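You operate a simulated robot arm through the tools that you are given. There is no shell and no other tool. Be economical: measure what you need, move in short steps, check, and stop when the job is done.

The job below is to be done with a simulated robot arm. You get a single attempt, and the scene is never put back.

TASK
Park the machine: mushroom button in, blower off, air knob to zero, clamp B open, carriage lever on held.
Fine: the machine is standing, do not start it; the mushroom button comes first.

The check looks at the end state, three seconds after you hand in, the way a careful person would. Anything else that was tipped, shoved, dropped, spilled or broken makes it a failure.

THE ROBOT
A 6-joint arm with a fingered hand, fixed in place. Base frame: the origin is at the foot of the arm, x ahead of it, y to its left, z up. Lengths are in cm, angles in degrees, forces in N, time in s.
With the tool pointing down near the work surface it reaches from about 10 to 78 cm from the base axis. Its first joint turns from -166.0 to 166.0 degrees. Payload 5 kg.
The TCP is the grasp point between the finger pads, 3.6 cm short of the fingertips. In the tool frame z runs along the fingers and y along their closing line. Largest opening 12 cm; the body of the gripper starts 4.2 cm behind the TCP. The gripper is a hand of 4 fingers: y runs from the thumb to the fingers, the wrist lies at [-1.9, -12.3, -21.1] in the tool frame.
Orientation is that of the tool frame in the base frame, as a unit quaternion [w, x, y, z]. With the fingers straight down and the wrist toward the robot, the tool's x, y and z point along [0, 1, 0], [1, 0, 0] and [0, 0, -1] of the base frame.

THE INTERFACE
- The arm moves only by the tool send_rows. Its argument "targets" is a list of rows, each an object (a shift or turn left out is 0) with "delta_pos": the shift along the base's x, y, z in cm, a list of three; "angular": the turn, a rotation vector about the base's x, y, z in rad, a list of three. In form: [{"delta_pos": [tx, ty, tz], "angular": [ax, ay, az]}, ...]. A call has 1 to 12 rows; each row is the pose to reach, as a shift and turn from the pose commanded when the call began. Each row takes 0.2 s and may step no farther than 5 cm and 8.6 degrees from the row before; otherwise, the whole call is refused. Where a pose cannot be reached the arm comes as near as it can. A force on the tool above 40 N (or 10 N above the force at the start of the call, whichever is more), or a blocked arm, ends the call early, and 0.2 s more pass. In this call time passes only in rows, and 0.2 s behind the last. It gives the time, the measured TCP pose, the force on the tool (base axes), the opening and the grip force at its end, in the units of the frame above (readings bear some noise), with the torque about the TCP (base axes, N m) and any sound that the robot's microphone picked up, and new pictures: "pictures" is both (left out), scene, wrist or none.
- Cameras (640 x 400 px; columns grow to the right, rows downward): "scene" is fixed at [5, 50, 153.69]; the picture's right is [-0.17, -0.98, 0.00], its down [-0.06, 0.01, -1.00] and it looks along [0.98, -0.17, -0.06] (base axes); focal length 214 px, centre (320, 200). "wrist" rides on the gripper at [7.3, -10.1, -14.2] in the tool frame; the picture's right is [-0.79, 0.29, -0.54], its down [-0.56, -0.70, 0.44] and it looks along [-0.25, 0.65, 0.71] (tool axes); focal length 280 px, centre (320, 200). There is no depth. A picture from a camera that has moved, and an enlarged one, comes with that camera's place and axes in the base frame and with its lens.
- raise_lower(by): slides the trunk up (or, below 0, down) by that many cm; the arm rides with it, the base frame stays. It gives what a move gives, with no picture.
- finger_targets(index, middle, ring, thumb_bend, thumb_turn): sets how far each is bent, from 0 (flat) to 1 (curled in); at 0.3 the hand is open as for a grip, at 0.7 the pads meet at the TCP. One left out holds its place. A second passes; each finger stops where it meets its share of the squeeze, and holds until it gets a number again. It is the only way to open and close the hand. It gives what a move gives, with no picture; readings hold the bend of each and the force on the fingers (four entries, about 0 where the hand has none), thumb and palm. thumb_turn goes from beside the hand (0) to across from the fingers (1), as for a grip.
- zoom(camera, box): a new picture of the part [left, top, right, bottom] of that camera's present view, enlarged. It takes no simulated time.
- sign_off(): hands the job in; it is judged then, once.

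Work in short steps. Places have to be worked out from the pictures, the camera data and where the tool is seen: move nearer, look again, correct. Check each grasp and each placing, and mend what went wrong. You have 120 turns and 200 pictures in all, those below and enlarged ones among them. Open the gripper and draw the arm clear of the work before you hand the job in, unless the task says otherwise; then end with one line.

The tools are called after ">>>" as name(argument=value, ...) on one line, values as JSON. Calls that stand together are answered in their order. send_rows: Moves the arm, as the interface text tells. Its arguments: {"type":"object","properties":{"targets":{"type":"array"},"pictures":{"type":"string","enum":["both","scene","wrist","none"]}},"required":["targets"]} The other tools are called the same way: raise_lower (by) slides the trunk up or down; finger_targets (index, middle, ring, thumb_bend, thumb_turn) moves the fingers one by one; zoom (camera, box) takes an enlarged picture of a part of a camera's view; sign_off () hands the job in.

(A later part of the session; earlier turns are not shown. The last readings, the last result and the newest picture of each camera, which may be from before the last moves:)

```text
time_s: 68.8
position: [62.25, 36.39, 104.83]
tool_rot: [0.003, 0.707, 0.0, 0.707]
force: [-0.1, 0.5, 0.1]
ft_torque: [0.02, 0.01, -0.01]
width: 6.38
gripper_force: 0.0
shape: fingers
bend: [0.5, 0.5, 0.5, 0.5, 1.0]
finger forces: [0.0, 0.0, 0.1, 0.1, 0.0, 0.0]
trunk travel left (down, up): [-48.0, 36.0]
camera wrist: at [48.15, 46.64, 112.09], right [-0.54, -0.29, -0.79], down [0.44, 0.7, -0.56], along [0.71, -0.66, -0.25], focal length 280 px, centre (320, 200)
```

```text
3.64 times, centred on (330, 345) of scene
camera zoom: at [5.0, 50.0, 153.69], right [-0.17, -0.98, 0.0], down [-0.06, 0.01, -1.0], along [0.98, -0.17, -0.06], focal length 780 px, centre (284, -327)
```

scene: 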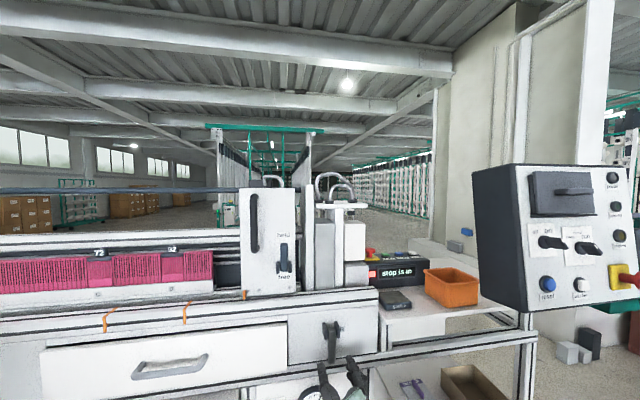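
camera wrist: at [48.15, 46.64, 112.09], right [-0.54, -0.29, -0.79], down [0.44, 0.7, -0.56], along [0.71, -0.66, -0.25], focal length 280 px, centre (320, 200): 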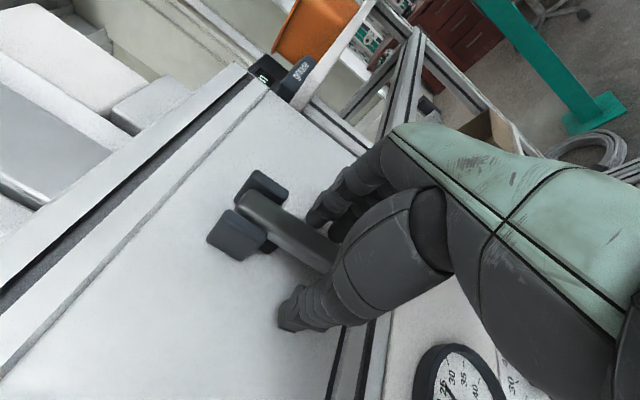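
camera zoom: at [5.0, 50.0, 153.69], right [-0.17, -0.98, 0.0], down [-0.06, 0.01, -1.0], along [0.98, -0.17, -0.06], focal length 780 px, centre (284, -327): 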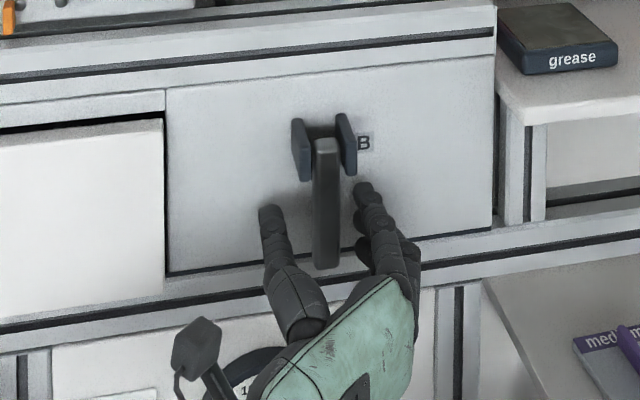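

The lever is between thumb and fingers. I close on it.

>>> finger_targets(index=0.7, middle=0.7, ring=0.7, thumb_bend=0.7)

>>> zoom(camera="wrist", box=[180, 130, 380, 340])

```text
time_s: 69.8
position: [62.17, 36.1, 104.88]
tool_rot: [0.001, 0.707, -0.001, 0.707]
force: [2.7, -17.2, -1.6]
ft_torque: [-0.33, 0.13, -0.4]
width: 2.14
gripper_force: 12.8
shape: fingers
bend: [0.64, 0.65, 0.64, 0.66, 1.0]
finger forces: [7.1, 5.7, 7.8, 0.1, 4.5, 0.0]
trunk travel left (down, up): [-48.0, 36.0]
```

```text
1.90 times, centred on (280, 235) of wrist
camera zoom: at [48.15, 46.41, 112.18], right [-0.54, -0.29, -0.79], down [0.45, 0.7, -0.56], along [0.71, -0.66, -0.25], focal length 534 px, centre (396, 133)
```

zoom: 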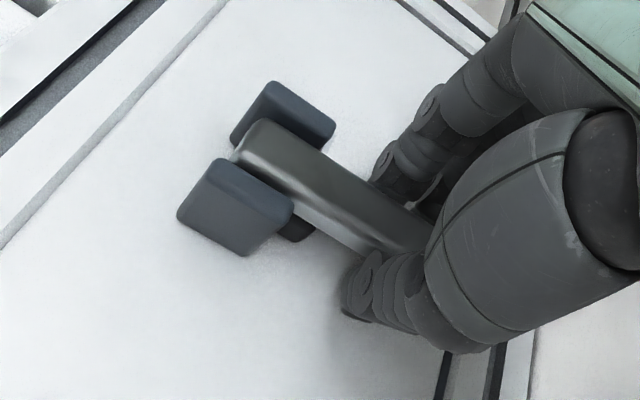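

Gripped (2.1 cm wide). I swing the lever outward along its arc (pivot ≈z 110.5, radius ≈7), first 40°.

>>> send_rows(targets=[{"delta_pos": [-1.2, -0.3, 0.1]}, {"delta_pos": [-2.4, -0.3, 0.42]}, {"delta_pos": [-3.5, -0.3, 0.95]}, {"delta_pos": [-4.5, -0.3, 1.64]}], pictures="wrist")

>>> zoom(camera="scene", box=[270, 290, 390, 400])

```text
time_s: 70.8
position: [57.69, 36.08, 106.68]
tool_rot: [0.001, 0.707, 0.0, 0.708]
force: [1.3, -2.2, -1.1]
ft_torque: [0.04, 0.09, -0.01]
width: 2.22
gripper_force: 5.5
shape: fingers
bend: [0.63, 0.7, 0.7, 0.67, 1.0]
finger forces: [6.3, 0.0, 0.0, 0.0, 4.7, 0.0]
trunk travel left (down, up): [-48.0, 36.0]
camera wrist: at [43.53, 46.41, 113.89], right [-0.54, -0.29, -0.79], down [0.44, 0.7, -0.56], along [0.71, -0.65, -0.25], focal length 280 px, centre (320, 200)
```

wrist: 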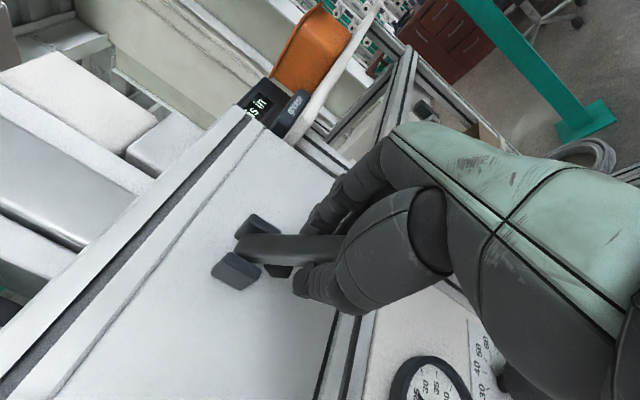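

```text
3.64 times, centred on (330, 345) of scene
camera zoom: at [5.0, 50.0, 153.69], right [-0.17, -0.98, 0.0], down [-0.06, 0.01, -1.0], along [0.98, -0.17, -0.06], focal length 780 px, centre (284, -327)
```

zoom: 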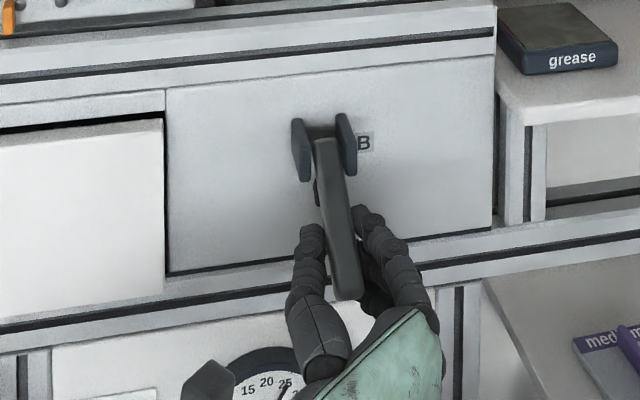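

The lever follows. Index and thumb hold it and the other fingers are below it, so I continue out and up to ~90°.

>>> send_rows(targets=[{"delta_pos": [-0.9, 0, 0.9]}, {"delta_pos": [-1.6, 0, 1.9]}, {"delta_pos": [-2.1, 0, 3]}, {"delta_pos": [-2.4, 0, 4.2]}, {"delta_pos": [-2.5, 0, 5.4]}], pictures="wrist")

>>> zoom(camera="scene", box=[270, 290, 390, 400])

```text
time_s: 71.9
position: [55.53, 36.26, 109.92]
tool_rot: [0.005, 0.717, 0.003, 0.697]
force: [10.0, 0.6, -23.2]
ft_torque: [0.36, 0.5, 0.17]
width: 2.31
gripper_force: 17.7
shape: fingers
bend: [0.62, 0.69, 0.7, 0.67, 1.0]
finger forces: [6.8, 24.1, 0.0, 0.0, 4.3, 0.0]
trunk travel left (down, up): [-48.0, 36.0]
stopped in row 5: the force on the tool passed its limit at 46 N (the readings are from after the stop); the commanded pose is now the measured one
camera wrist: at [41.67, 46.61, 117.4], right [-0.56, -0.29, -0.77], down [0.43, 0.69, -0.58], along [0.71, -0.66, -0.26], focal length 280 px, centre (320, 200)
```

wrist: 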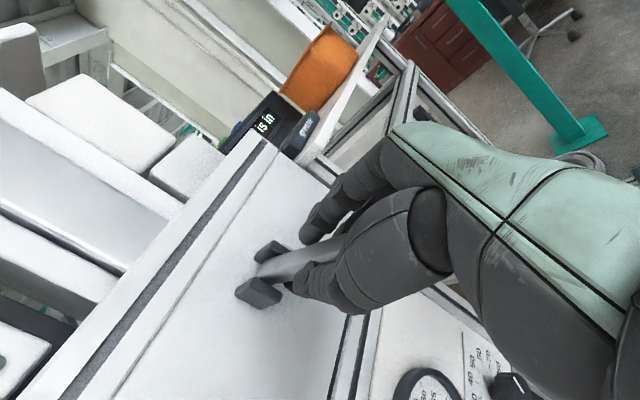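

```text
3.64 times, centred on (330, 345) of scene
camera zoom: at [5.0, 50.0, 153.69], right [-0.17, -0.98, 0.0], down [-0.06, 0.01, -1.0], along [0.98, -0.17, -0.06], focal length 780 px, centre (284, -327)
```

zoom: 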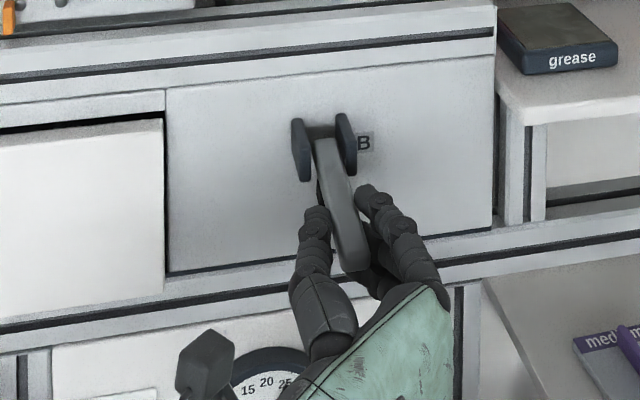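

It stopped at about 75°, either the lever's end or a jam in the grip. I release the hand, back away and look.

>>> finger_targets(index=0.5, middle=0.5, ring=0.5, thumb_bend=0.5)

>>> send_rows(targets=[{"delta_pos": [-2, 0, -1]}, {"delta_pos": [-5, 0, -2]}, {"delta_pos": [-8, 0, -3]}], pictures="wrist")

>>> zoom(camera="scene", box=[270, 290, 390, 400])

>>> zoom(camera="wrist", box=[180, 180, 380, 340])

```text
time_s: 72.9
position: [55.56, 36.77, 109.89]
tool_rot: [0.003, 0.716, 0.004, 0.699]
force: [4.9, 12.8, -28.1]
ft_torque: [0.63, 0.71, 0.45]
width: 6.36
gripper_force: 13.8
shape: fingers
bend: [0.5, 0.64, 0.5, 0.5, 1.0]
finger forces: [0.0, 28.2, 0.0, 0.1, 0.0, 0.0]
trunk travel left (down, up): [-48.0, 36.0]
```

```text
time_s: 73.7
position: [47.04, 36.0, 107.5]
tool_rot: [0.004, 0.711, -0.001, 0.703]
force: [0.3, -0.8, 0.2]
ft_torque: [0.02, 0.01, 0.03]
width: 6.37
gripper_force: 0.0
shape: fingers
bend: [0.5, 0.5, 0.5, 0.5, 1.0]
finger forces: [0.1, 0.0, 0.0, 0.1, 0.1, 0.0]
trunk travel left (down, up): [-48.0, 36.0]
camera wrist: at [33.0, 46.31, 114.96], right [-0.55, -0.29, -0.78], down [0.44, 0.7, -0.57], along [0.71, -0.66, -0.26], focal length 280 px, centre (320, 200)
```

wrist: 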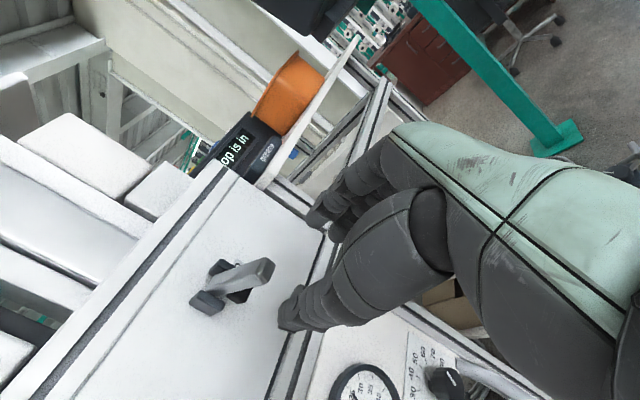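

```text
3.64 times, centred on (330, 345) of scene
camera zoom: at [5.0, 50.0, 153.69], right [-0.17, -0.98, 0.0], down [-0.06, 0.01, -1.0], along [0.98, -0.17, -0.06], focal length 780 px, centre (284, -327)
```

zoom: 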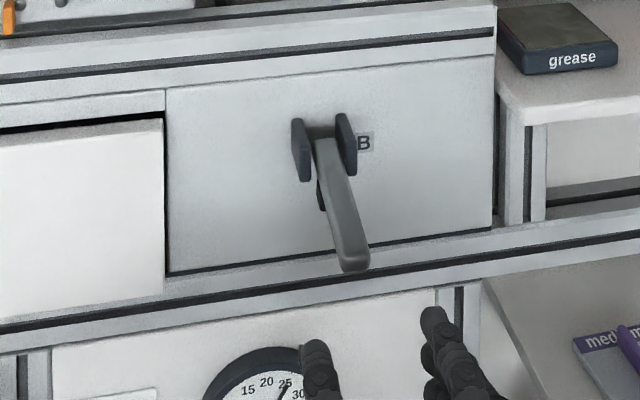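

```text
2.50 times, centred on (280, 260) of wrist
camera zoom: at [33.0, 46.31, 114.96], right [-0.55, -0.29, -0.78], down [0.44, 0.7, -0.57], along [0.71, -0.66, -0.26], focal length 701 px, centre (420, 50)
```

zoom: 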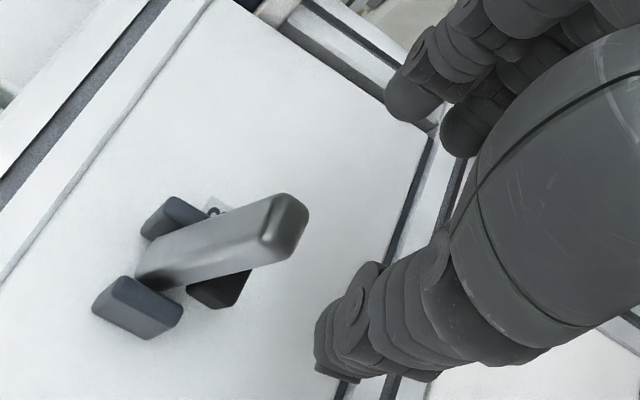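

The clamp B lever now points straight out (tip ≈(53.5,36.8,110)) and stays there against a hard stop. That's open. Next is the air knob ≈(63,33.5,75.5); I back off, lower the trunk and look.

>>> send_rows(targets=[{"delta_pos": [-3, 0, 0]}], pictures="none")

>>> raise_lower(by=-25)

>>> send_rows(targets=[{"delta_pos": [1, 0, -1]}], pictures="wrist")

```text
time_s: 74.1
position: [44.16, 36.44, 107.54]
tool_rot: [0.003, 0.712, 0.0, 0.703]
force: [-1.0, 0.0, 0.2]
ft_torque: [0.0, -0.02, 0.02]
width: 6.4
gripper_force: 0.1
shape: fingers
bend: [0.5, 0.5, 0.5, 0.5, 1.0]
finger forces: [0.1, 0.0, 0.0, 0.0, 0.0, 0.0]
trunk travel left (down, up): [-48.0, 36.0]
```

```text
time_s: 76.7
position: [44.27, 36.28, 82.62]
tool_rot: [0.003, 0.712, 0.001, 0.702]
force: [0.6, -0.5, 0.1]
ft_torque: [-0.02, -0.01, 0.01]
width: 6.38
gripper_force: 0.0
shape: fingers
bend: [0.5, 0.5, 0.5, 0.5, 1.0]
finger forces: [0.0, 0.0, 0.0, 0.0, 0.0, 0.0]
trunk travel left (down, up): [-23.0, 61.0]
```

```text
time_s: 77.0
position: [45.26, 36.37, 81.46]
tool_rot: [0.003, 0.712, 0.002, 0.702]
force: [-0.2, 0.9, 0.1]
ft_torque: [-0.03, 0.01, -0.03]
width: 6.4
gripper_force: 0.0
shape: fingers
bend: [0.5, 0.5, 0.5, 0.5, 1.0]
finger forces: [0.0, 0.0, 0.0, 0.0, 0.1, 0.0]
trunk travel left (down, up): [-23.0, 61.0]
camera wrist: at [31.33, 46.66, 88.87], right [-0.56, -0.29, -0.78], down [0.44, 0.7, -0.57], along [0.71, -0.66, -0.26], focal length 280 px, centre (320, 200)
```

wrist: 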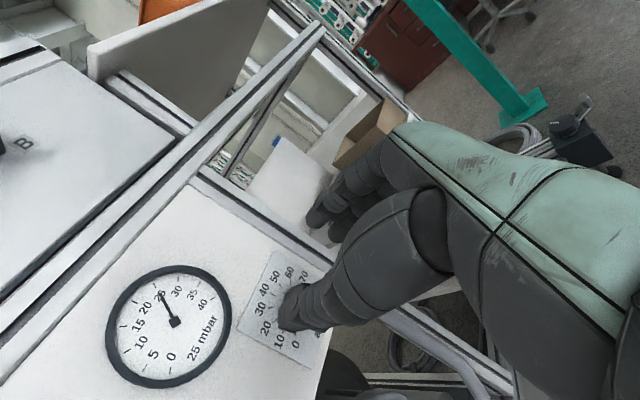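

The gauge is visible but the knob is behind the thumb. I lower the hand 7 cm for a clear look.

>>> send_rows(targets=[{"delta_pos": [0, 0, -4]}, {"delta_pos": [0, 0, -8]}], pictures="wrist")

>>> zoom(camera="wrist", box=[130, 190, 300, 350])

```text
time_s: 77.7
position: [45.2, 36.49, 73.46]
tool_rot: [0.003, 0.712, 0.001, 0.702]
force: [0.5, 0.9, 0.5]
ft_torque: [0.03, -0.01, -0.01]
width: 6.37
gripper_force: 0.0
shape: fingers
bend: [0.5, 0.5, 0.5, 0.5, 1.0]
finger forces: [0.0, 0.0, 0.0, 0.1, 0.0, 0.0]
trunk travel left (down, up): [-23.0, 61.0]
camera wrist: at [31.28, 46.76, 80.85], right [-0.55, -0.29, -0.78], down [0.44, 0.7, -0.57], along [0.71, -0.66, -0.26], focal length 280 px, centre (320, 200)
```

wrist: 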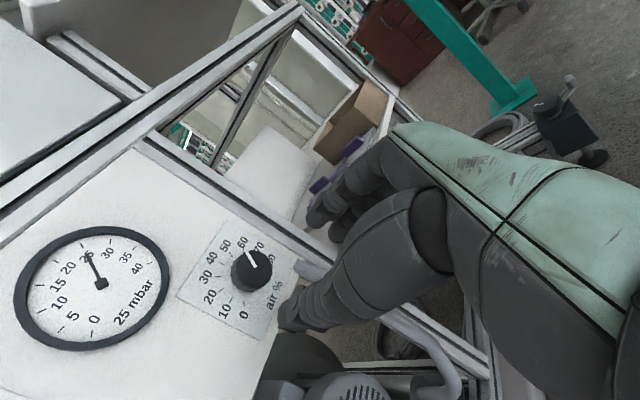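

```text
2.50 times, centred on (215, 270) of wrist
camera zoom: at [31.28, 46.76, 80.85], right [-0.55, -0.29, -0.78], down [0.44, 0.7, -0.57], along [0.71, -0.66, -0.26], focal length 701 px, centre (582, 25)
```

zoom: 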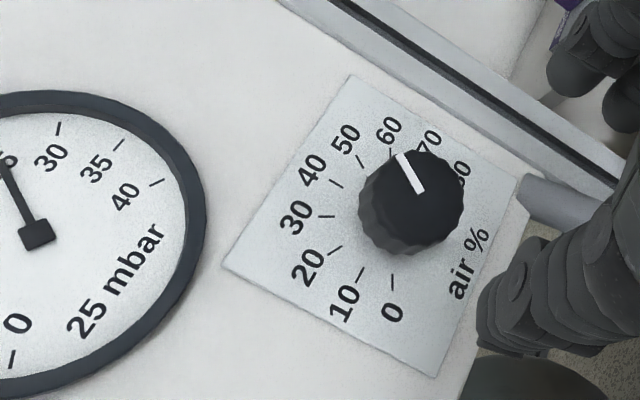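

The knob axis is at y≈32.4, z≈73.5, its front at x≈64, pointer at about 50%. Before reaching in I check the grey pipe on the lower right of the dial.

>>> zoom(camera="wrist", box=[230, 230, 500, 400])

>>> finger_targets(index=0.4, middle=0.4, ring=0.4, thumb_bend=0.4)

```text
2.35 times, centred on (365, 315) of wrist
camera zoom: at [31.28, 46.76, 80.85], right [-0.55, -0.29, -0.78], down [0.44, 0.7, -0.57], along [0.71, -0.66, -0.26], focal length 660 px, centre (214, -71)
```

zoom: 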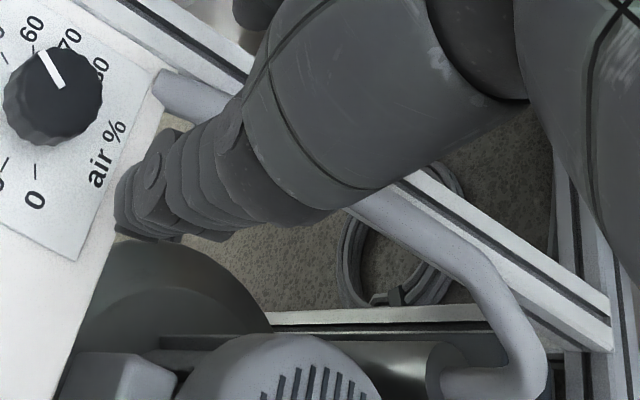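

```text
time_s: 78.7
position: [45.28, 36.47, 73.48]
tool_rot: [0.002, 0.712, 0.001, 0.702]
force: [-0.2, 0.5, 0.7]
ft_torque: [0.01, 0.01, -0.03]
width: 9.38
gripper_force: 0.0
shape: fingers
bend: [0.4, 0.4, 0.4, 0.4, 0.99]
finger forces: [0.1, 0.0, 0.1, 0.0, 0.0, 0.0]
trunk travel left (down, up): [-23.0, 61.0]
```

The pipe sits right of the panel at about y≈27, so I curl the ring finger away and roll the hand 20° so the fingers go upper-right and the thumb lower-left. Then I approach in front of the knob.

>>> finger_targets(ring=1.0)

>>> send_rows(targets=[{"delta_pos": [2, -1, 0.3], "angular": [-0.12, 0, 0]}, {"delta_pos": [5, -2, 0.7], "angular": [-0.24, 0, 0]}, {"delta_pos": [9, -3.7, 1.1], "angular": [-0.35, 0, 0]}], pictures="wrist")

```text
time_s: 79.7
position: [45.16, 36.5, 73.41]
tool_rot: [0.003, 0.712, 0.0, 0.702]
force: [0.4, 0.1, -0.7]
ft_torque: [0.04, 0.0, 0.0]
width: 9.36
gripper_force: 0.1
shape: fingers
bend: [0.4, 0.4, 1.0, 0.4, 0.99]
finger forces: [0.1, 0.1, 0.1, 0.1, 0.0, 0.0]
trunk travel left (down, up): [-23.0, 61.0]
```

```text
time_s: 80.5
position: [54.31, 32.78, 74.65]
tool_rot: [0.128, 0.701, 0.124, 0.691]
force: [-0.1, 0.6, 0.1]
ft_torque: [-0.01, 0.03, 0.01]
width: 9.37
gripper_force: 0.1
shape: fingers
bend: [0.4, 0.4, 1.0, 0.4, 0.99]
finger forces: [0.0, 0.1, 0.1, 0.0, 0.1, 0.0]
trunk travel left (down, up): [-23.0, 61.0]
camera wrist: at [40.28, 45.07, 78.01], right [-0.55, -0.54, -0.63], down [0.44, 0.46, -0.78], along [0.71, -0.71, -0.02], focal length 280 px, centre (320, 200)
```

wrist: 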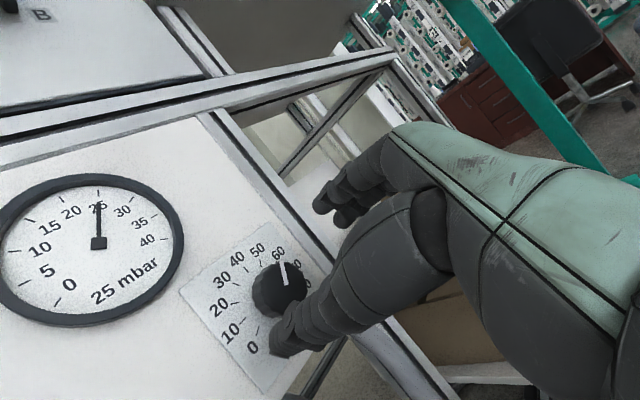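

The knob position is confirmed at (64,32.4,73.5). I advance so the pads surround it.

>>> send_rows(targets=[{"delta_pos": [4, 0, 0]}, {"delta_pos": [7, 0, 0]}, {"delta_pos": [8.7, 0, 0]}], pictures="wrist")

```text
time_s: 81.2
position: [62.82, 32.68, 74.67]
tool_rot: [0.127, 0.7, 0.122, 0.692]
force: [-3.0, 0.1, -1.0]
ft_torque: [0.09, -0.02, -0.21]
width: 9.39
gripper_force: 1.6
shape: fingers
bend: [0.4, 0.4, 1.0, 0.4, 0.99]
finger forces: [0.0, 3.6, 0.0, 0.0, 0.0, 0.0]
trunk travel left (down, up): [-23.0, 61.0]
camera wrist: at [48.94, 44.87, 78.09], right [-0.55, -0.54, -0.63], down [0.44, 0.46, -0.77], along [0.71, -0.71, -0.02], focal length 280 px, centre (320, 200)
```

wrist: 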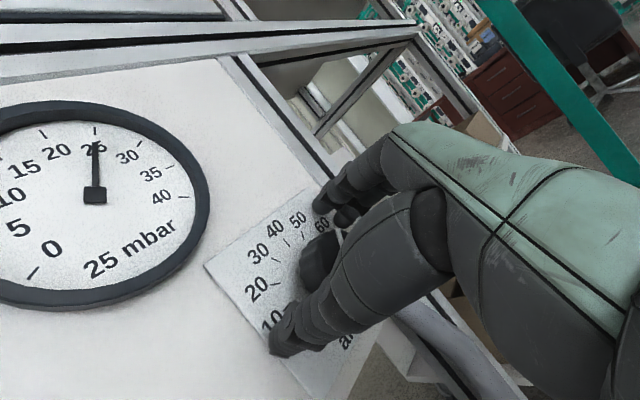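

The middle fingertip just touches the panel. I back off 0.4 cm and close on the knob.

>>> send_rows(targets=[{"delta_pos": [-0.5, 0, 0]}], pictures="none")

>>> finger_targets(index=0.7, middle=0.7, thumb_bend=0.7)

>>> zoom(camera="wrist", box=[200, 170, 400, 370])

```text
time_s: 81.7
position: [62.47, 32.65, 74.64]
tool_rot: [0.128, 0.701, 0.123, 0.69]
force: [-0.4, 0.4, -0.3]
ft_torque: [0.01, 0.02, -0.04]
width: 9.38
gripper_force: 0.1
shape: fingers
bend: [0.4, 0.4, 1.0, 0.4, 0.99]
finger forces: [0.0, 0.1, 0.0, 0.0, 0.0, 0.0]
trunk travel left (down, up): [-23.0, 61.0]
```

```text
time_s: 82.7
position: [62.46, 32.54, 74.62]
tool_rot: [0.127, 0.701, 0.124, 0.691]
force: [5.2, 1.5, 2.3]
ft_torque: [0.04, -0.04, 0.14]
width: 3.72
gripper_force: 14.1
shape: fingers
bend: [0.62, 0.61, 1.0, 0.59, 1.0]
finger forces: [6.8, 6.7, 0.0, 0.0, 14.8, 0.0]
trunk travel left (down, up): [-23.0, 61.0]
```

```text
2.00 times, centred on (300, 270) of wrist
camera zoom: at [48.5, 44.84, 78.03], right [-0.55, -0.54, -0.63], down [0.44, 0.46, -0.77], along [0.71, -0.71, -0.02], focal length 561 px, centre (360, 60)
```

zoom: 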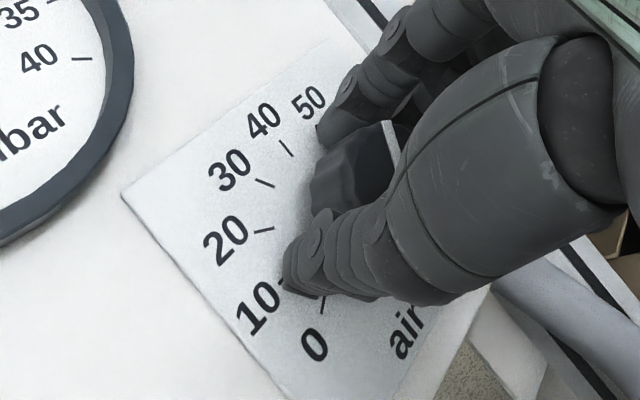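

Firm grip. I turn the knob CCW (toward 0) by rotating about its axis ~64° while the TCP orbits the knob centre.

>>> send_rows(targets=[{"delta_pos": [0, 0.15, -0.05], "angular": [-0.14, 0, 0]}, {"delta_pos": [0, 0.3, -0.13], "angular": [-0.279, 0, 0]}, {"delta_pos": [0, 0.43, -0.22], "angular": [-0.419, 0, 0]}, {"delta_pos": [0, 0.55, -0.33], "angular": [-0.559, 0, 0]}, {"delta_pos": [0, 0.65, -0.455], "angular": [-0.698, 0, 0]}, {"delta_pos": [0, 0.73, -0.59], "angular": [-0.838, 0, 0]}, {"delta_pos": [0, 0.8, -0.74], "angular": [-0.977, 0, 0]}, {"delta_pos": [0, 0.84, -0.9], "angular": [-1.117, 0, 0]}], pictures="wrist")

```text
time_s: 84.5
position: [62.33, 33.3, 73.69]
tool_rot: [0.48, 0.526, 0.471, 0.52]
force: [9.0, 4.1, 6.8]
ft_torque: [-0.04, -0.18, 0.12]
width: 3.65
gripper_force: 15.2
shape: fingers
bend: [0.62, 0.61, 1.0, 0.6, 1.0]
finger forces: [9.3, 8.4, 0.0, 0.1, 12.7, 0.0]
trunk travel left (down, up): [-23.0, 61.0]
camera wrist: at [48.47, 41.95, 64.27], right [-0.55, -0.81, 0.21], down [0.44, -0.5, -0.75], along [0.71, -0.32, 0.63], focal length 280 px, centre (320, 200)
```

wrist: 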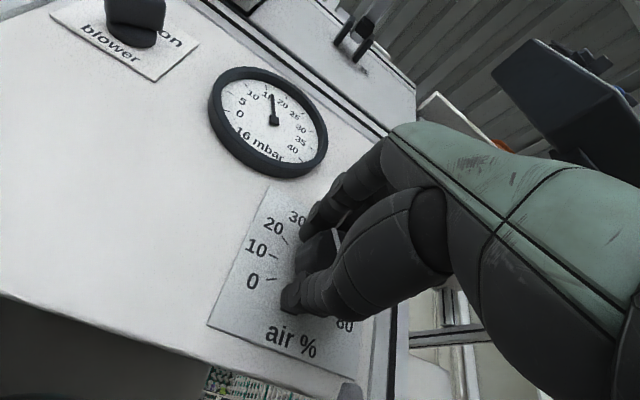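

The gauge is dropping (16 mbar). I continue turning further in the same grip.

>>> send_rows(targets=[{"delta_pos": [0, 0.02, -0.16], "angular": [-0.14, 0, 0]}, {"delta_pos": [0, 0.02, -0.32], "angular": [-0.279, 0, 0]}, {"delta_pos": [0, 0, -0.47], "angular": [-0.419, 0, 0]}, {"delta_pos": [0, -0.05, -0.62], "angular": [-0.559, 0, 0]}, {"delta_pos": [0, -0.13, -0.76], "angular": [-0.698, 0, 0]}], pictures="wrist")

```text
time_s: 85.7
position: [62.55, 33.37, 72.91]
tool_rot: [0.631, 0.331, 0.62, 0.328]
force: [4.2, 5.2, 3.7]
ft_torque: [-0.05, -0.08, 0.14]
width: 3.6
gripper_force: 13.7
shape: fingers
bend: [0.62, 0.61, 1.0, 0.61, 1.0]
finger forces: [7.6, 8.6, 0.1, 0.1, 11.6, 0.0]
trunk travel left (down, up): [-23.0, 61.0]
camera wrist: at [48.52, 33.86, 60.28], right [-0.55, -0.48, 0.68], down [0.44, -0.86, -0.25], along [0.71, 0.16, 0.69], focal length 280 px, centre (320, 200)
```

wrist: 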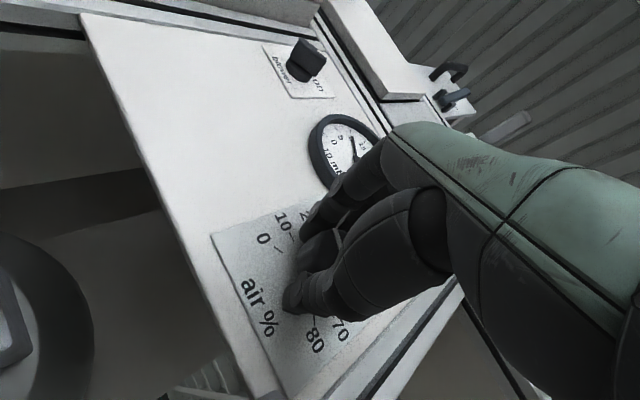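

It reads about 10 mbar; roughly 70° remain (≈3.4°/%). I continue as far as the arm allows.

>>> send_rows(targets=[{"delta_pos": [0, -0.09, -0.13], "angular": [-0.14, 0, 0]}, {"delta_pos": [0, -0.2, -0.25], "angular": [-0.279, 0, 0]}, {"delta_pos": [0, -0.32, -0.34], "angular": [-0.419, 0, 0]}, {"delta_pos": [0, -0.46, -0.42], "angular": [-0.559, 0, 0]}, {"delta_pos": [0, -0.61, -0.48], "angular": [-0.698, 0, 0]}], pictures="wrist")

```text
time_s: 86.6
position: [62.68, 31.54, 73.88]
tool_rot: [0.671, 0.27, 0.651, 0.233]
force: [-12.0, 20.9, -3.9]
ft_torque: [-0.16, 0.07, 1.28]
width: 4.29
gripper_force: 24.9
shape: fingers
bend: [0.52, 0.65, 1.0, 0.64, 1.0]
finger forces: [35.6, 5.3, 0.0, 0.0, 8.0, 0.0]
out of reach, approached as far as the arm can: row 3, 4
trunk travel left (down, up): [-23.0, 61.0]
stopped in row 4: the force on the tool passed its limit at 69 N (the readings are from after the stop); the commanded pose is now the measured one
camera wrist: at [48.5, 29.63, 61.54], right [-0.57, -0.28, 0.78], down [0.39, -0.92, -0.04], along [0.73, 0.28, 0.63], focal length 280 px, centre (320, 200)
```

wrist: 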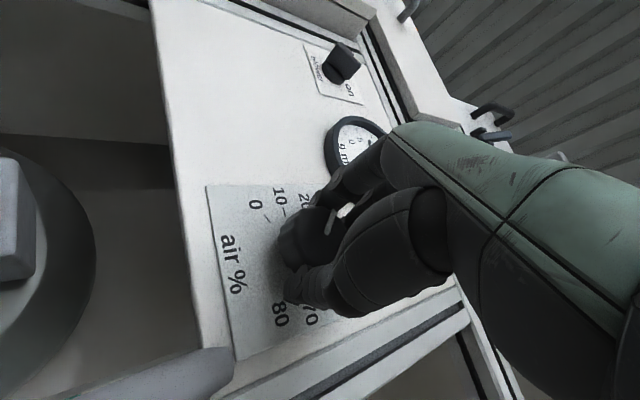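

Reach ended with some side force. I release now, back off and re-grip from the start orientation.

>>> finger_targets(index=0.4, middle=0.4, thumb_bend=0.4)

>>> send_rows(targets=[{"delta_pos": [-4, 0, 0]}, {"delta_pos": [-8, 0, 0], "angular": [0.0, 0, 0]}], pictures="wrist")

>>> zoom(camera="wrist", box=[180, 60, 420, 340])

```text
time_s: 87.6
position: [62.65, 31.04, 73.91]
tool_rot: [0.672, 0.272, 0.65, 0.229]
force: [-12.0, -2.8, 0.0]
ft_torque: [0.09, -0.42, 0.22]
width: 9.32
gripper_force: 6.0
shape: fingers
bend: [0.4, 0.42, 1.0, 0.4, 0.99]
finger forces: [0.4, 11.5, 0.1, 0.0, 0.1, 0.0]
trunk travel left (down, up): [-23.0, 61.0]
```

```text
time_s: 88.2
position: [54.78, 30.97, 73.93]
tool_rot: [0.673, 0.273, 0.649, 0.228]
force: [-0.8, -0.1, 0.5]
ft_torque: [0.01, 0.04, 0.06]
width: 9.37
gripper_force: 0.0
shape: fingers
bend: [0.4, 0.4, 1.0, 0.4, 0.99]
finger forces: [0.0, 0.0, 0.1, 0.0, 0.0, 0.0]
trunk travel left (down, up): [-23.0, 61.0]
camera wrist: at [40.67, 29.32, 61.6], right [-0.57, -0.27, 0.78], down [0.38, -0.92, -0.04], along [0.73, 0.27, 0.63], focal length 280 px, centre (320, 200)
```

wrist: 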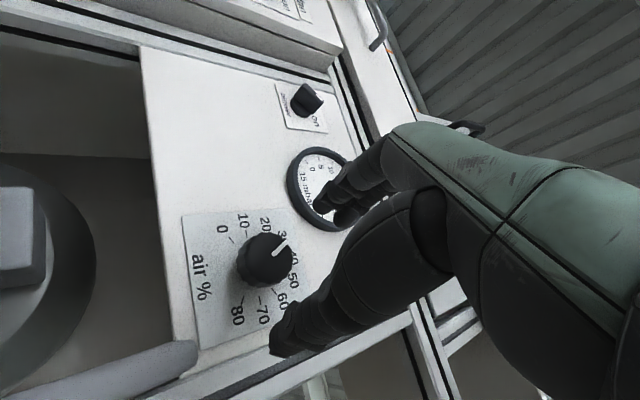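

```text
1.43 times, centred on (300, 200) of wrist
camera zoom: at [40.67, 29.32, 61.6], right [-0.57, -0.27, 0.78], down [0.38, -0.92, -0.04], along [0.73, 0.27, 0.63], focal length 401 px, centre (349, 200)
```

zoom: 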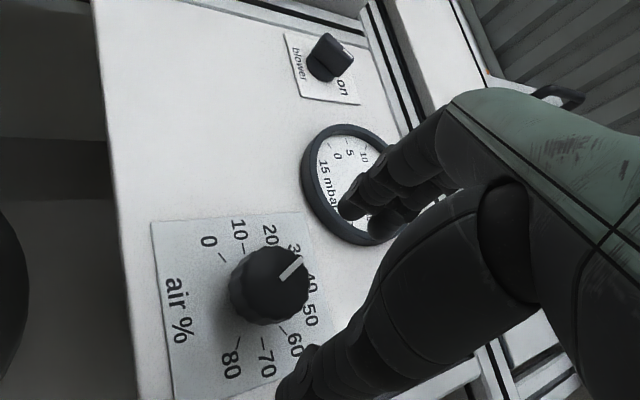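

The knob is now at about 30% (15 mbar). I rotate the hand back ~133° in free space to the starting roll (fingers right, thumb left).

>>> send_rows(targets=[{"delta_pos": [-1, 0.1, 0], "angular": [0.137, -0.005, 0.003]}, {"delta_pos": [-1, 0.2, 0], "angular": [0.274, -0.009, 0.006]}, {"delta_pos": [-1, 0.3, 0], "angular": [0.41, -0.014, 0.008]}, {"delta_pos": [-1, 0.4, 0], "angular": [0.547, -0.019, 0.011]}, {"delta_pos": [-1, 0.5, 0], "angular": [0.684, -0.023, 0.014]}, {"delta_pos": [-1, 0.6, 0.1], "angular": [0.821, -0.028, 0.017]}, {"delta_pos": [-1, 0.7, 0.2], "angular": [0.957, -0.033, 0.019]}, {"delta_pos": [-1, 0.8, 0.3], "angular": [1.094, -0.037, 0.022]}, {"delta_pos": [-1, 0.9, 0.4], "angular": [1.231, -0.042, 0.025]}], pictures="none")

>>> send_rows(targets=[{"delta_pos": [0, 0.1, 0], "angular": [0.137, -0.005, 0.003]}, {"delta_pos": [0, 0.2, 0.1], "angular": [0.274, -0.009, 0.006]}, {"delta_pos": [0, 0.3, 0.2], "angular": [0.41, -0.014, 0.008]}, {"delta_pos": [0, 0.4, 0.3], "angular": [0.547, -0.019, 0.011]}, {"delta_pos": [0, 0.5, 0.4], "angular": [0.684, -0.023, 0.014]}, {"delta_pos": [0, 0.6, 0.4], "angular": [0.821, -0.028, 0.017]}, {"delta_pos": [0, 0.6, 0.4], "angular": [0.957, -0.033, 0.019]}, {"delta_pos": [0, 0.6, 0.4], "angular": [1.094, -0.037, 0.022]}], pictures="wrist")

```text
time_s: 90.2
position: [53.68, 31.98, 74.28]
tool_rot: [0.4, 0.597, 0.388, 0.576]
force: [-0.1, 0.8, -0.7]
ft_torque: [-0.01, 0.05, 0.03]
width: 9.38
gripper_force: 0.0
shape: fingers
bend: [0.4, 0.4, 1.0, 0.4, 0.99]
finger forces: [0.1, 0.1, 0.0, 0.0, 0.0, 0.1]
trunk travel left (down, up): [-23.0, 61.0]
```

```text
time_s: 92.0
position: [53.81, 32.7, 74.6]
tool_rot: [0.032, 0.705, 0.032, 0.707]
force: [0.3, 0.8, -0.4]
ft_torque: [0.03, 0.0, 0.0]
width: 9.4
gripper_force: 0.0
shape: fingers
bend: [0.4, 0.4, 1.0, 0.4, 0.99]
finger forces: [0.0, 0.0, 0.0, 0.1, 0.0, 0.0]
trunk travel left (down, up): [-23.0, 61.0]
camera wrist: at [39.74, 43.48, 80.88], right [-0.54, -0.36, -0.76], down [0.45, 0.65, -0.62], along [0.71, -0.67, -0.19], focal length 280 px, centre (320, 200)
```

wrist: 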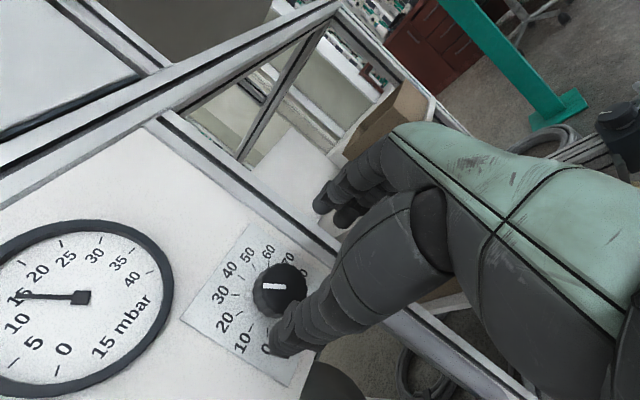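

Back at the starting roll; gauge 15 mbar. I advance and re-grip the knob.

>>> send_rows(targets=[{"delta_pos": [4.5, -0.2, 0]}, {"delta_pos": [8.6, -0.2, 0]}], pictures="none")

>>> finger_targets(index=0.7, middle=0.7, thumb_bend=0.7)

```text
time_s: 92.6
position: [62.32, 32.54, 74.69]
tool_rot: [0.032, 0.705, 0.032, 0.708]
force: [0.5, 1.9, -0.5]
ft_torque: [0.03, 0.0, 0.02]
width: 9.37
gripper_force: 0.1
shape: fingers
bend: [0.4, 0.4, 1.0, 0.4, 0.99]
finger forces: [0.0, 0.0, 0.0, 0.0, 0.0, 0.1]
trunk travel left (down, up): [-23.0, 61.0]
```

```text
time_s: 93.6
position: [62.32, 32.44, 74.74]
tool_rot: [0.033, 0.704, 0.032, 0.708]
force: [4.5, 0.8, 3.4]
ft_torque: [-0.04, -0.12, 0.11]
width: 3.41
gripper_force: 13.5
shape: fingers
bend: [0.63, 0.6, 1.0, 0.6, 1.0]
finger forces: [6.0, 6.8, 0.1, 0.0, 13.4, 0.0]
trunk travel left (down, up): [-23.0, 61.0]
```

Gripped. I turn 80° CCW, then check the gauge.

>>> send_rows(targets=[{"delta_pos": [0, 0.17, -0.03], "angular": [-0.14, 0, 0]}, {"delta_pos": [0, 0.33, -0.07], "angular": [-0.279, 0, 0]}, {"delta_pos": [0, 0.48, -0.14], "angular": [-0.419, 0, 0]}, {"delta_pos": [0, 0.62, -0.24], "angular": [-0.559, 0, 0]}, {"delta_pos": [0, 0.75, -0.345], "angular": [-0.698, 0, 0]}, {"delta_pos": [0, 0.86, -0.47], "angular": [-0.838, 0, 0]}, {"delta_pos": [0, 0.95, -0.61], "angular": [-0.977, 0, 0]}, {"delta_pos": [0, 1.02, -0.76], "angular": [-1.117, 0, 0]}, {"delta_pos": [0, 1.07, -0.92], "angular": [-1.257, 0, 0]}, {"delta_pos": [0, 1.1, -1.09], "angular": [-1.396, 0, 0]}], pictures="wrist")

>>> zoom(camera="wrist", box=[180, 40, 360, 360])

```text
time_s: 95.8
position: [62.35, 33.63, 73.52]
tool_rot: [0.479, 0.518, 0.48, 0.521]
force: [5.5, 8.0, 9.4]
ft_torque: [-0.11, -0.21, 0.22]
width: 3.32
gripper_force: 14.7
shape: fingers
bend: [0.62, 0.6, 1.0, 0.62, 1.0]
finger forces: [9.8, 8.4, 0.0, 0.0, 11.5, 0.0]
trunk travel left (down, up): [-23.0, 61.0]
camera wrist: at [48.28, 41.66, 64.03], right [-0.54, -0.81, 0.22], down [0.45, -0.5, -0.74], along [0.71, -0.3, 0.63], focal length 280 px, centre (320, 200)
```

wrist: 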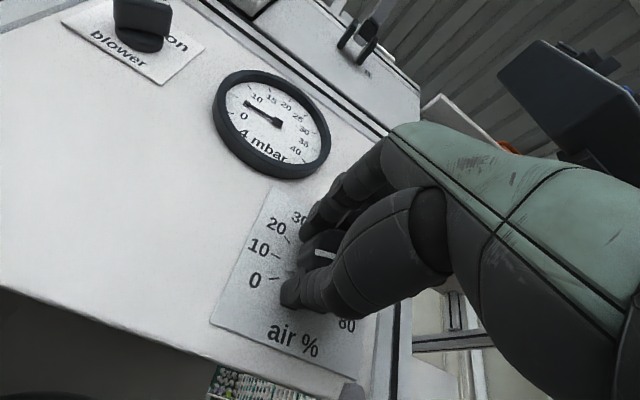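

```text
1.25 times, centred on (270, 200) of wrist
camera zoom: at [48.28, 41.66, 64.03], right [-0.54, -0.81, 0.22], down [0.45, -0.5, -0.74], along [0.71, -0.3, 0.63], focal length 350 px, centre (382, 200)
```

zoom: 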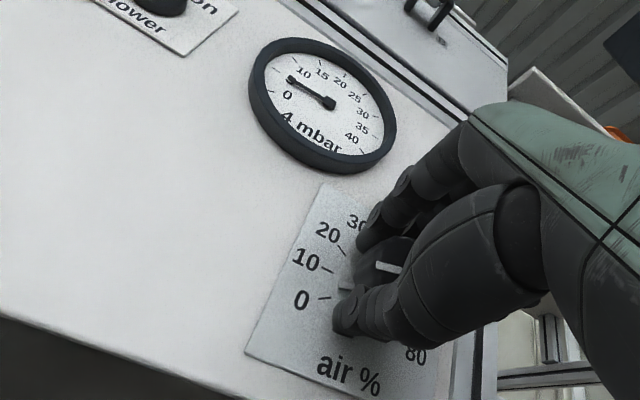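

4 mbar left (~8%), about 27° more. I turn 30° further.

>>> send_rows(targets=[{"delta_pos": [0, 0, -0.17], "angular": [-0.14, 0, 0]}, {"delta_pos": [0, -0.02, -0.335], "angular": [-0.279, 0, 0]}, {"delta_pos": [0, -0.06, -0.5], "angular": [-0.419, 0, 0]}, {"delta_pos": [0, -0.11, -0.615], "angular": [-0.524, 0, 0]}], pictures="wrist")

>>> zoom(camera="wrist", box=[200, 60, 400, 340])

```text
time_s: 96.8
position: [62.46, 33.31, 72.88]
tool_rot: [0.597, 0.377, 0.598, 0.379]
force: [8.1, 4.8, 9.0]
ft_torque: [0.36, -0.06, 0.12]
width: 3.13
gripper_force: 16.5
shape: fingers
bend: [0.6, 0.6, 1.0, 0.64, 0.98]
finger forces: [9.2, 10.5, 0.0, 0.0, 13.2, 0.0]
trunk travel left (down, up): [-23.0, 61.0]
camera wrist: at [48.35, 35.63, 60.68], right [-0.54, -0.59, 0.6], down [0.45, -0.8, -0.39], along [0.71, 0.05, 0.7], focal length 280 px, centre (320, 200)
```

wrist: 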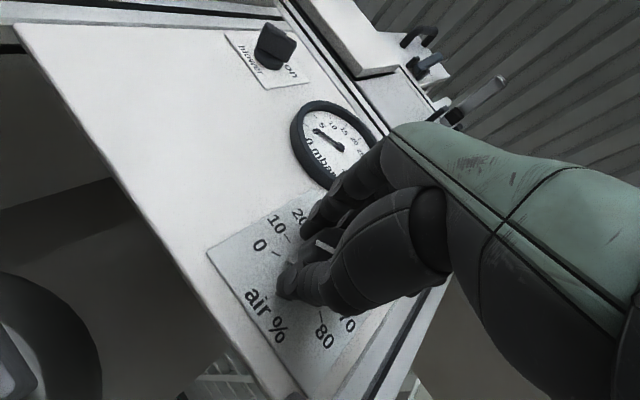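

```text
1.43 times, centred on (300, 200) of wrist
camera zoom: at [48.35, 35.63, 60.68], right [-0.54, -0.59, 0.6], down [0.45, -0.8, -0.39], along [0.71, 0.05, 0.7], focal length 401 px, centre (349, 200)
```

zoom: 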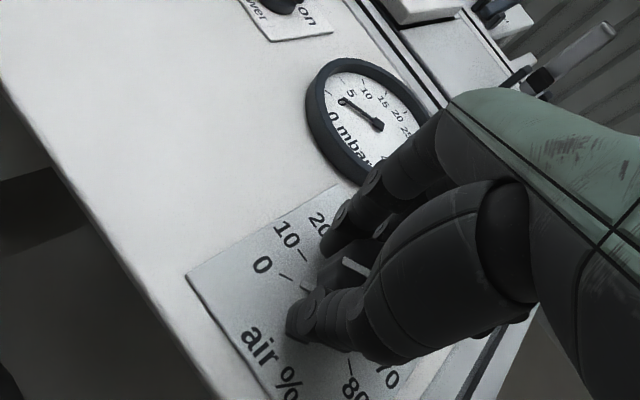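

It reads "0 mbar" and the torque rose at the stop. I release and back off to verify.

>>> finger_targets(index=0.4, middle=0.4, thumb_bend=0.4)

>>> send_rows(targets=[{"delta_pos": [-4, 0, 0]}, {"delta_pos": [-8, 0, 0]}], pictures="wrist")

>>> zoom(camera="wrist", box=[180, 60, 380, 340])

```text
time_s: 97.8
position: [62.36, 33.36, 72.9]
tool_rot: [0.596, 0.378, 0.598, 0.38]
force: [-0.1, 0.8, 0.6]
ft_torque: [-0.01, -0.02, 0.01]
width: 9.37
gripper_force: 0.1
shape: fingers
bend: [0.4, 0.4, 1.0, 0.4, 0.99]
finger forces: [0.1, 0.1, 0.0, 0.1, 0.1, 0.1]
trunk travel left (down, up): [-23.0, 61.0]
```

```text
time_s: 98.4
position: [54.34, 33.5, 72.98]
tool_rot: [0.598, 0.377, 0.598, 0.378]
force: [0.2, 0.4, 0.8]
ft_torque: [-0.03, 0.0, -0.01]
width: 9.34
gripper_force: 0.1
shape: fingers
bend: [0.4, 0.4, 1.0, 0.4, 0.99]
finger forces: [0.0, 0.0, 0.1, 0.0, 0.0, 0.0]
trunk travel left (down, up): [-23.0, 61.0]
camera wrist: at [40.23, 35.79, 60.74], right [-0.54, -0.59, 0.6], down [0.45, -0.8, -0.39], along [0.71, 0.05, 0.7], focal length 280 px, centre (320, 200)
```

wrist: 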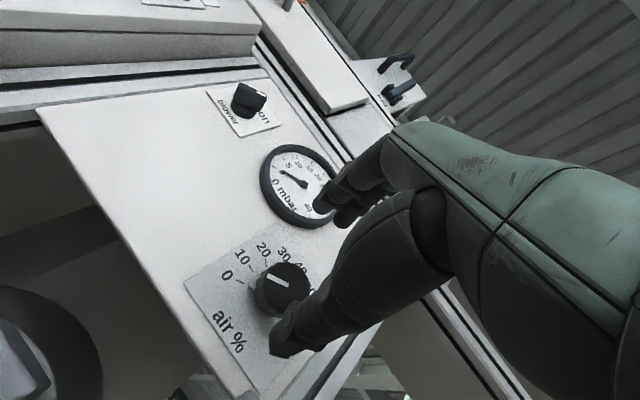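

```text
1.43 times, centred on (280, 200) of wrist
camera zoom: at [40.23, 35.79, 60.74], right [-0.54, -0.59, 0.6], down [0.45, -0.8, -0.39], along [0.71, 0.05, 0.7], focal length 401 px, centre (377, 200)
```

zoom: 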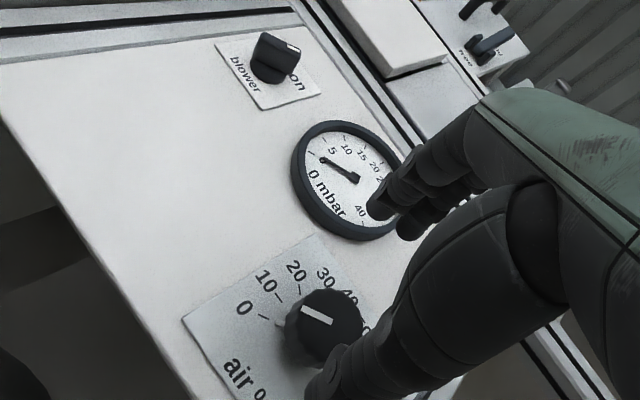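

Air is at zero (0 mbar, pointer on 0). Next the blower switch at ≈(65,53.6,85.7): I move left and up while rolling the hand back.

>>> send_rows(targets=[{"delta_pos": [-2, 1, 0.7], "angular": [0.14, 0, 0]}, {"delta_pos": [-3, 2, 1.4], "angular": [0.28, 0, 0]}, {"delta_pos": [-3, 3.5, 2.1], "angular": [0.42, 0, 0]}, {"delta_pos": [-3, 5, 2.8], "angular": [0.56, 0, 0]}, {"delta_pos": [-3, 7, 3.5], "angular": [0.7, 0, 0]}, {"delta_pos": [-3, 9, 4.5], "angular": [0.84, 0, 0]}, {"delta_pos": [-3, 11, 5.5], "angular": [0.98, 0, 0]}, {"delta_pos": [-3, 13, 6.5], "angular": [1.12, 0, 0]}, {"delta_pos": [-3, 15, 8], "angular": [1.26, 0, 0]}, {"delta_pos": [-3, 17, 9.5], "angular": [1.4, 0, 0]}, {"delta_pos": [-3, 18.5, 11], "angular": [1.54, 0, 0]}, {"delta_pos": [-3, 20, 12.7], "angular": [1.68, 0, 0]}], pictures="none")

>>> send_rows(targets=[{"angular": [0.14, 0, 0]}, {"angular": [0.28, 0, 0]}, {"angular": [0.42, 0, 0]}, {"angular": [0.56, 0, 0]}, {"angular": [0.7, 0, 0]}, {"angular": [0.84, 0, 0]}, {"angular": [0.98, 0, 0]}, {"angular": [1.1, 0, 0]}], pictures="both")

```text
time_s: 101.0
position: [51.35, 53.53, 85.68]
tool_rot: [0.116, 0.695, 0.116, 0.7]
force: [-0.6, 0.4, 0.0]
ft_torque: [0.0, -0.02, -0.01]
width: 9.37
gripper_force: 0.0
shape: fingers
bend: [0.4, 0.4, 1.0, 0.4, 0.99]
finger forces: [0.0, 0.1, 0.1, 0.1, 0.1, 0.1]
trunk travel left (down, up): [-23.0, 61.0]
```

```text
time_s: 102.8
position: [49.73, 46.58, 89.66]
tool_rot: [-0.264, 0.659, -0.261, 0.654]
force: [-1.2, -0.2, 0.0]
ft_torque: [0.01, 0.02, -0.01]
width: 9.35
gripper_force: 0.1
shape: fingers
bend: [0.4, 0.4, 1.0, 0.4, 0.99]
finger forces: [0.1, 0.0, 0.0, 0.0, 0.1, 0.0]
out of reach, approached as far as the arm can: row 5, 6, 7, 8
trunk travel left (down, up): [-23.0, 61.0]
camera wrist: at [35.76, 48.86, 101.97], right [-0.55, 0.33, -0.77], down [0.44, 0.9, 0.07], along [0.71, -0.29, -0.64], focal length 280 px, centre (320, 200)
```

scene: 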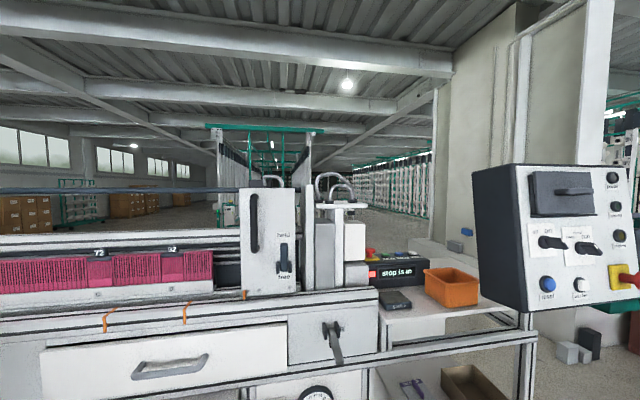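
wrist: 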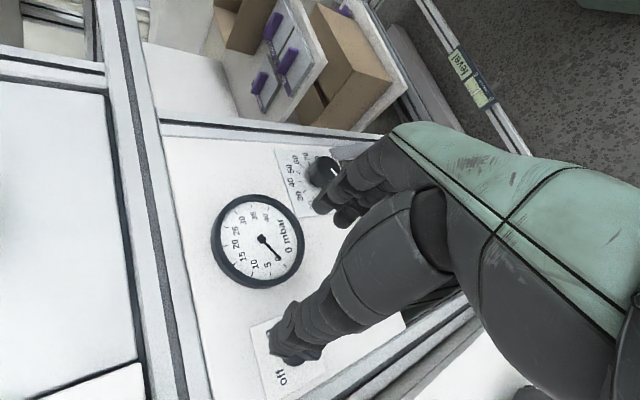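

That roll is out of reach here. I'll push the blower blade instead, rolling to fingers-up (wrist below), with index and thumb pinched as a pusher and the other fingers curled.

>>> send_rows(targets=[{"angular": [-0.14, 0, 0]}, {"angular": [-0.28, 0, 0]}, {"angular": [-0.42, 0, 0]}, {"angular": [-0.56, 0, 0]}, {"angular": [-0.7, 0, 0]}, {"angular": [-0.84, 0, 0]}, {"angular": [-0.98, 0, 0]}, {"angular": [-1.12, 0, 0]}, {"angular": [-1.26, 0, 0]}], pictures="none")

>>> finger_targets(index=0.7, middle=1.0, ring=1.0, thumb_bend=0.7)

>>> send_rows(targets=[{"angular": [-0.14, 0, 0]}, {"angular": [-0.28, 0, 0]}, {"angular": [-0.42, 0, 0]}, {"angular": [-0.56, 0, 0]}, {"angular": [-0.7, 0, 0]}, {"angular": [-0.84, 0, 0]}, {"angular": [-0.95, 0, 0]}], pictures="both")

```text
time_s: 104.8
position: [49.75, 46.41, 89.82]
tool_rot: [0.174, 0.684, 0.172, 0.687]
force: [0.9, -0.2, 0.3]
ft_torque: [0.02, 0.0, 0.01]
width: 9.36
gripper_force: 0.0
shape: fingers
bend: [0.4, 0.4, 1.0, 0.4, 0.99]
finger forces: [0.0, 0.1, 0.0, 0.0, 0.0, 0.0]
trunk travel left (down, up): [-23.0, 61.0]
```

```text
time_s: 105.8
position: [49.75, 46.53, 89.73]
tool_rot: [0.172, 0.684, 0.172, 0.687]
force: [-0.1, 0.3, 0.9]
ft_torque: [0.01, 0.02, -0.04]
width: 0.6
gripper_force: 0.1
shape: fingers
bend: [0.7, 1.0, 1.0, 0.7, 1.0]
finger forces: [0.1, 0.0, 0.0, 0.0, 0.0, 0.0]
trunk travel left (down, up): [-23.0, 61.0]
```

```text
time_s: 107.4
position: [49.84, 46.44, 89.83]
tool_rot: [0.466, 0.528, 0.469, 0.533]
force: [-0.5, -1.5, -0.4]
ft_torque: [0.03, 0.0, 0.02]
width: 0.6
gripper_force: 0.0
shape: fingers
bend: [0.7, 1.0, 1.0, 0.7, 1.0]
finger forces: [0.0, 0.0, 0.1, 0.0, 0.0, 0.1]
trunk travel left (down, up): [-23.0, 61.0]
camera wrist: at [35.63, 55.0, 80.68], right [-0.54, -0.82, 0.18], down [0.45, -0.46, -0.76], along [0.71, -0.33, 0.62], focal length 280 px, centre (320, 200)
```

scene: 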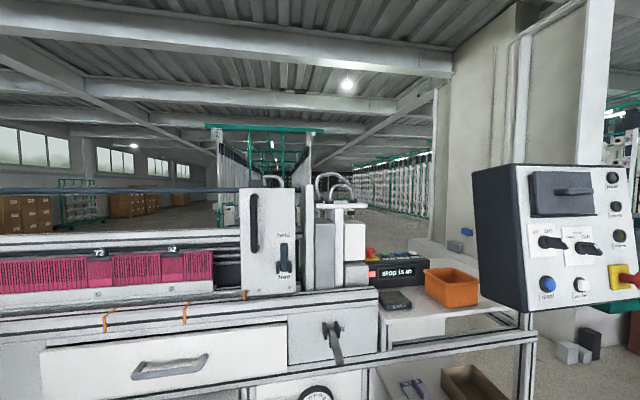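
wrist: 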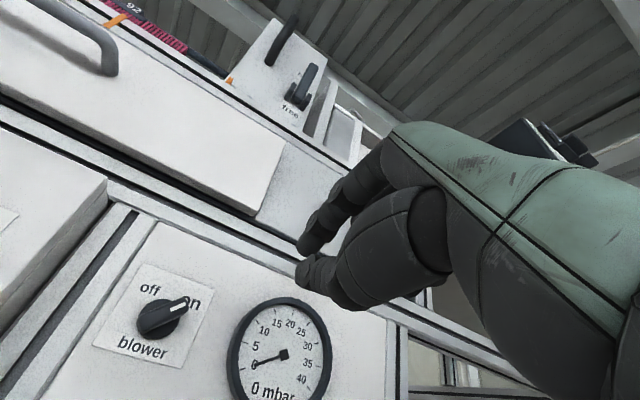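

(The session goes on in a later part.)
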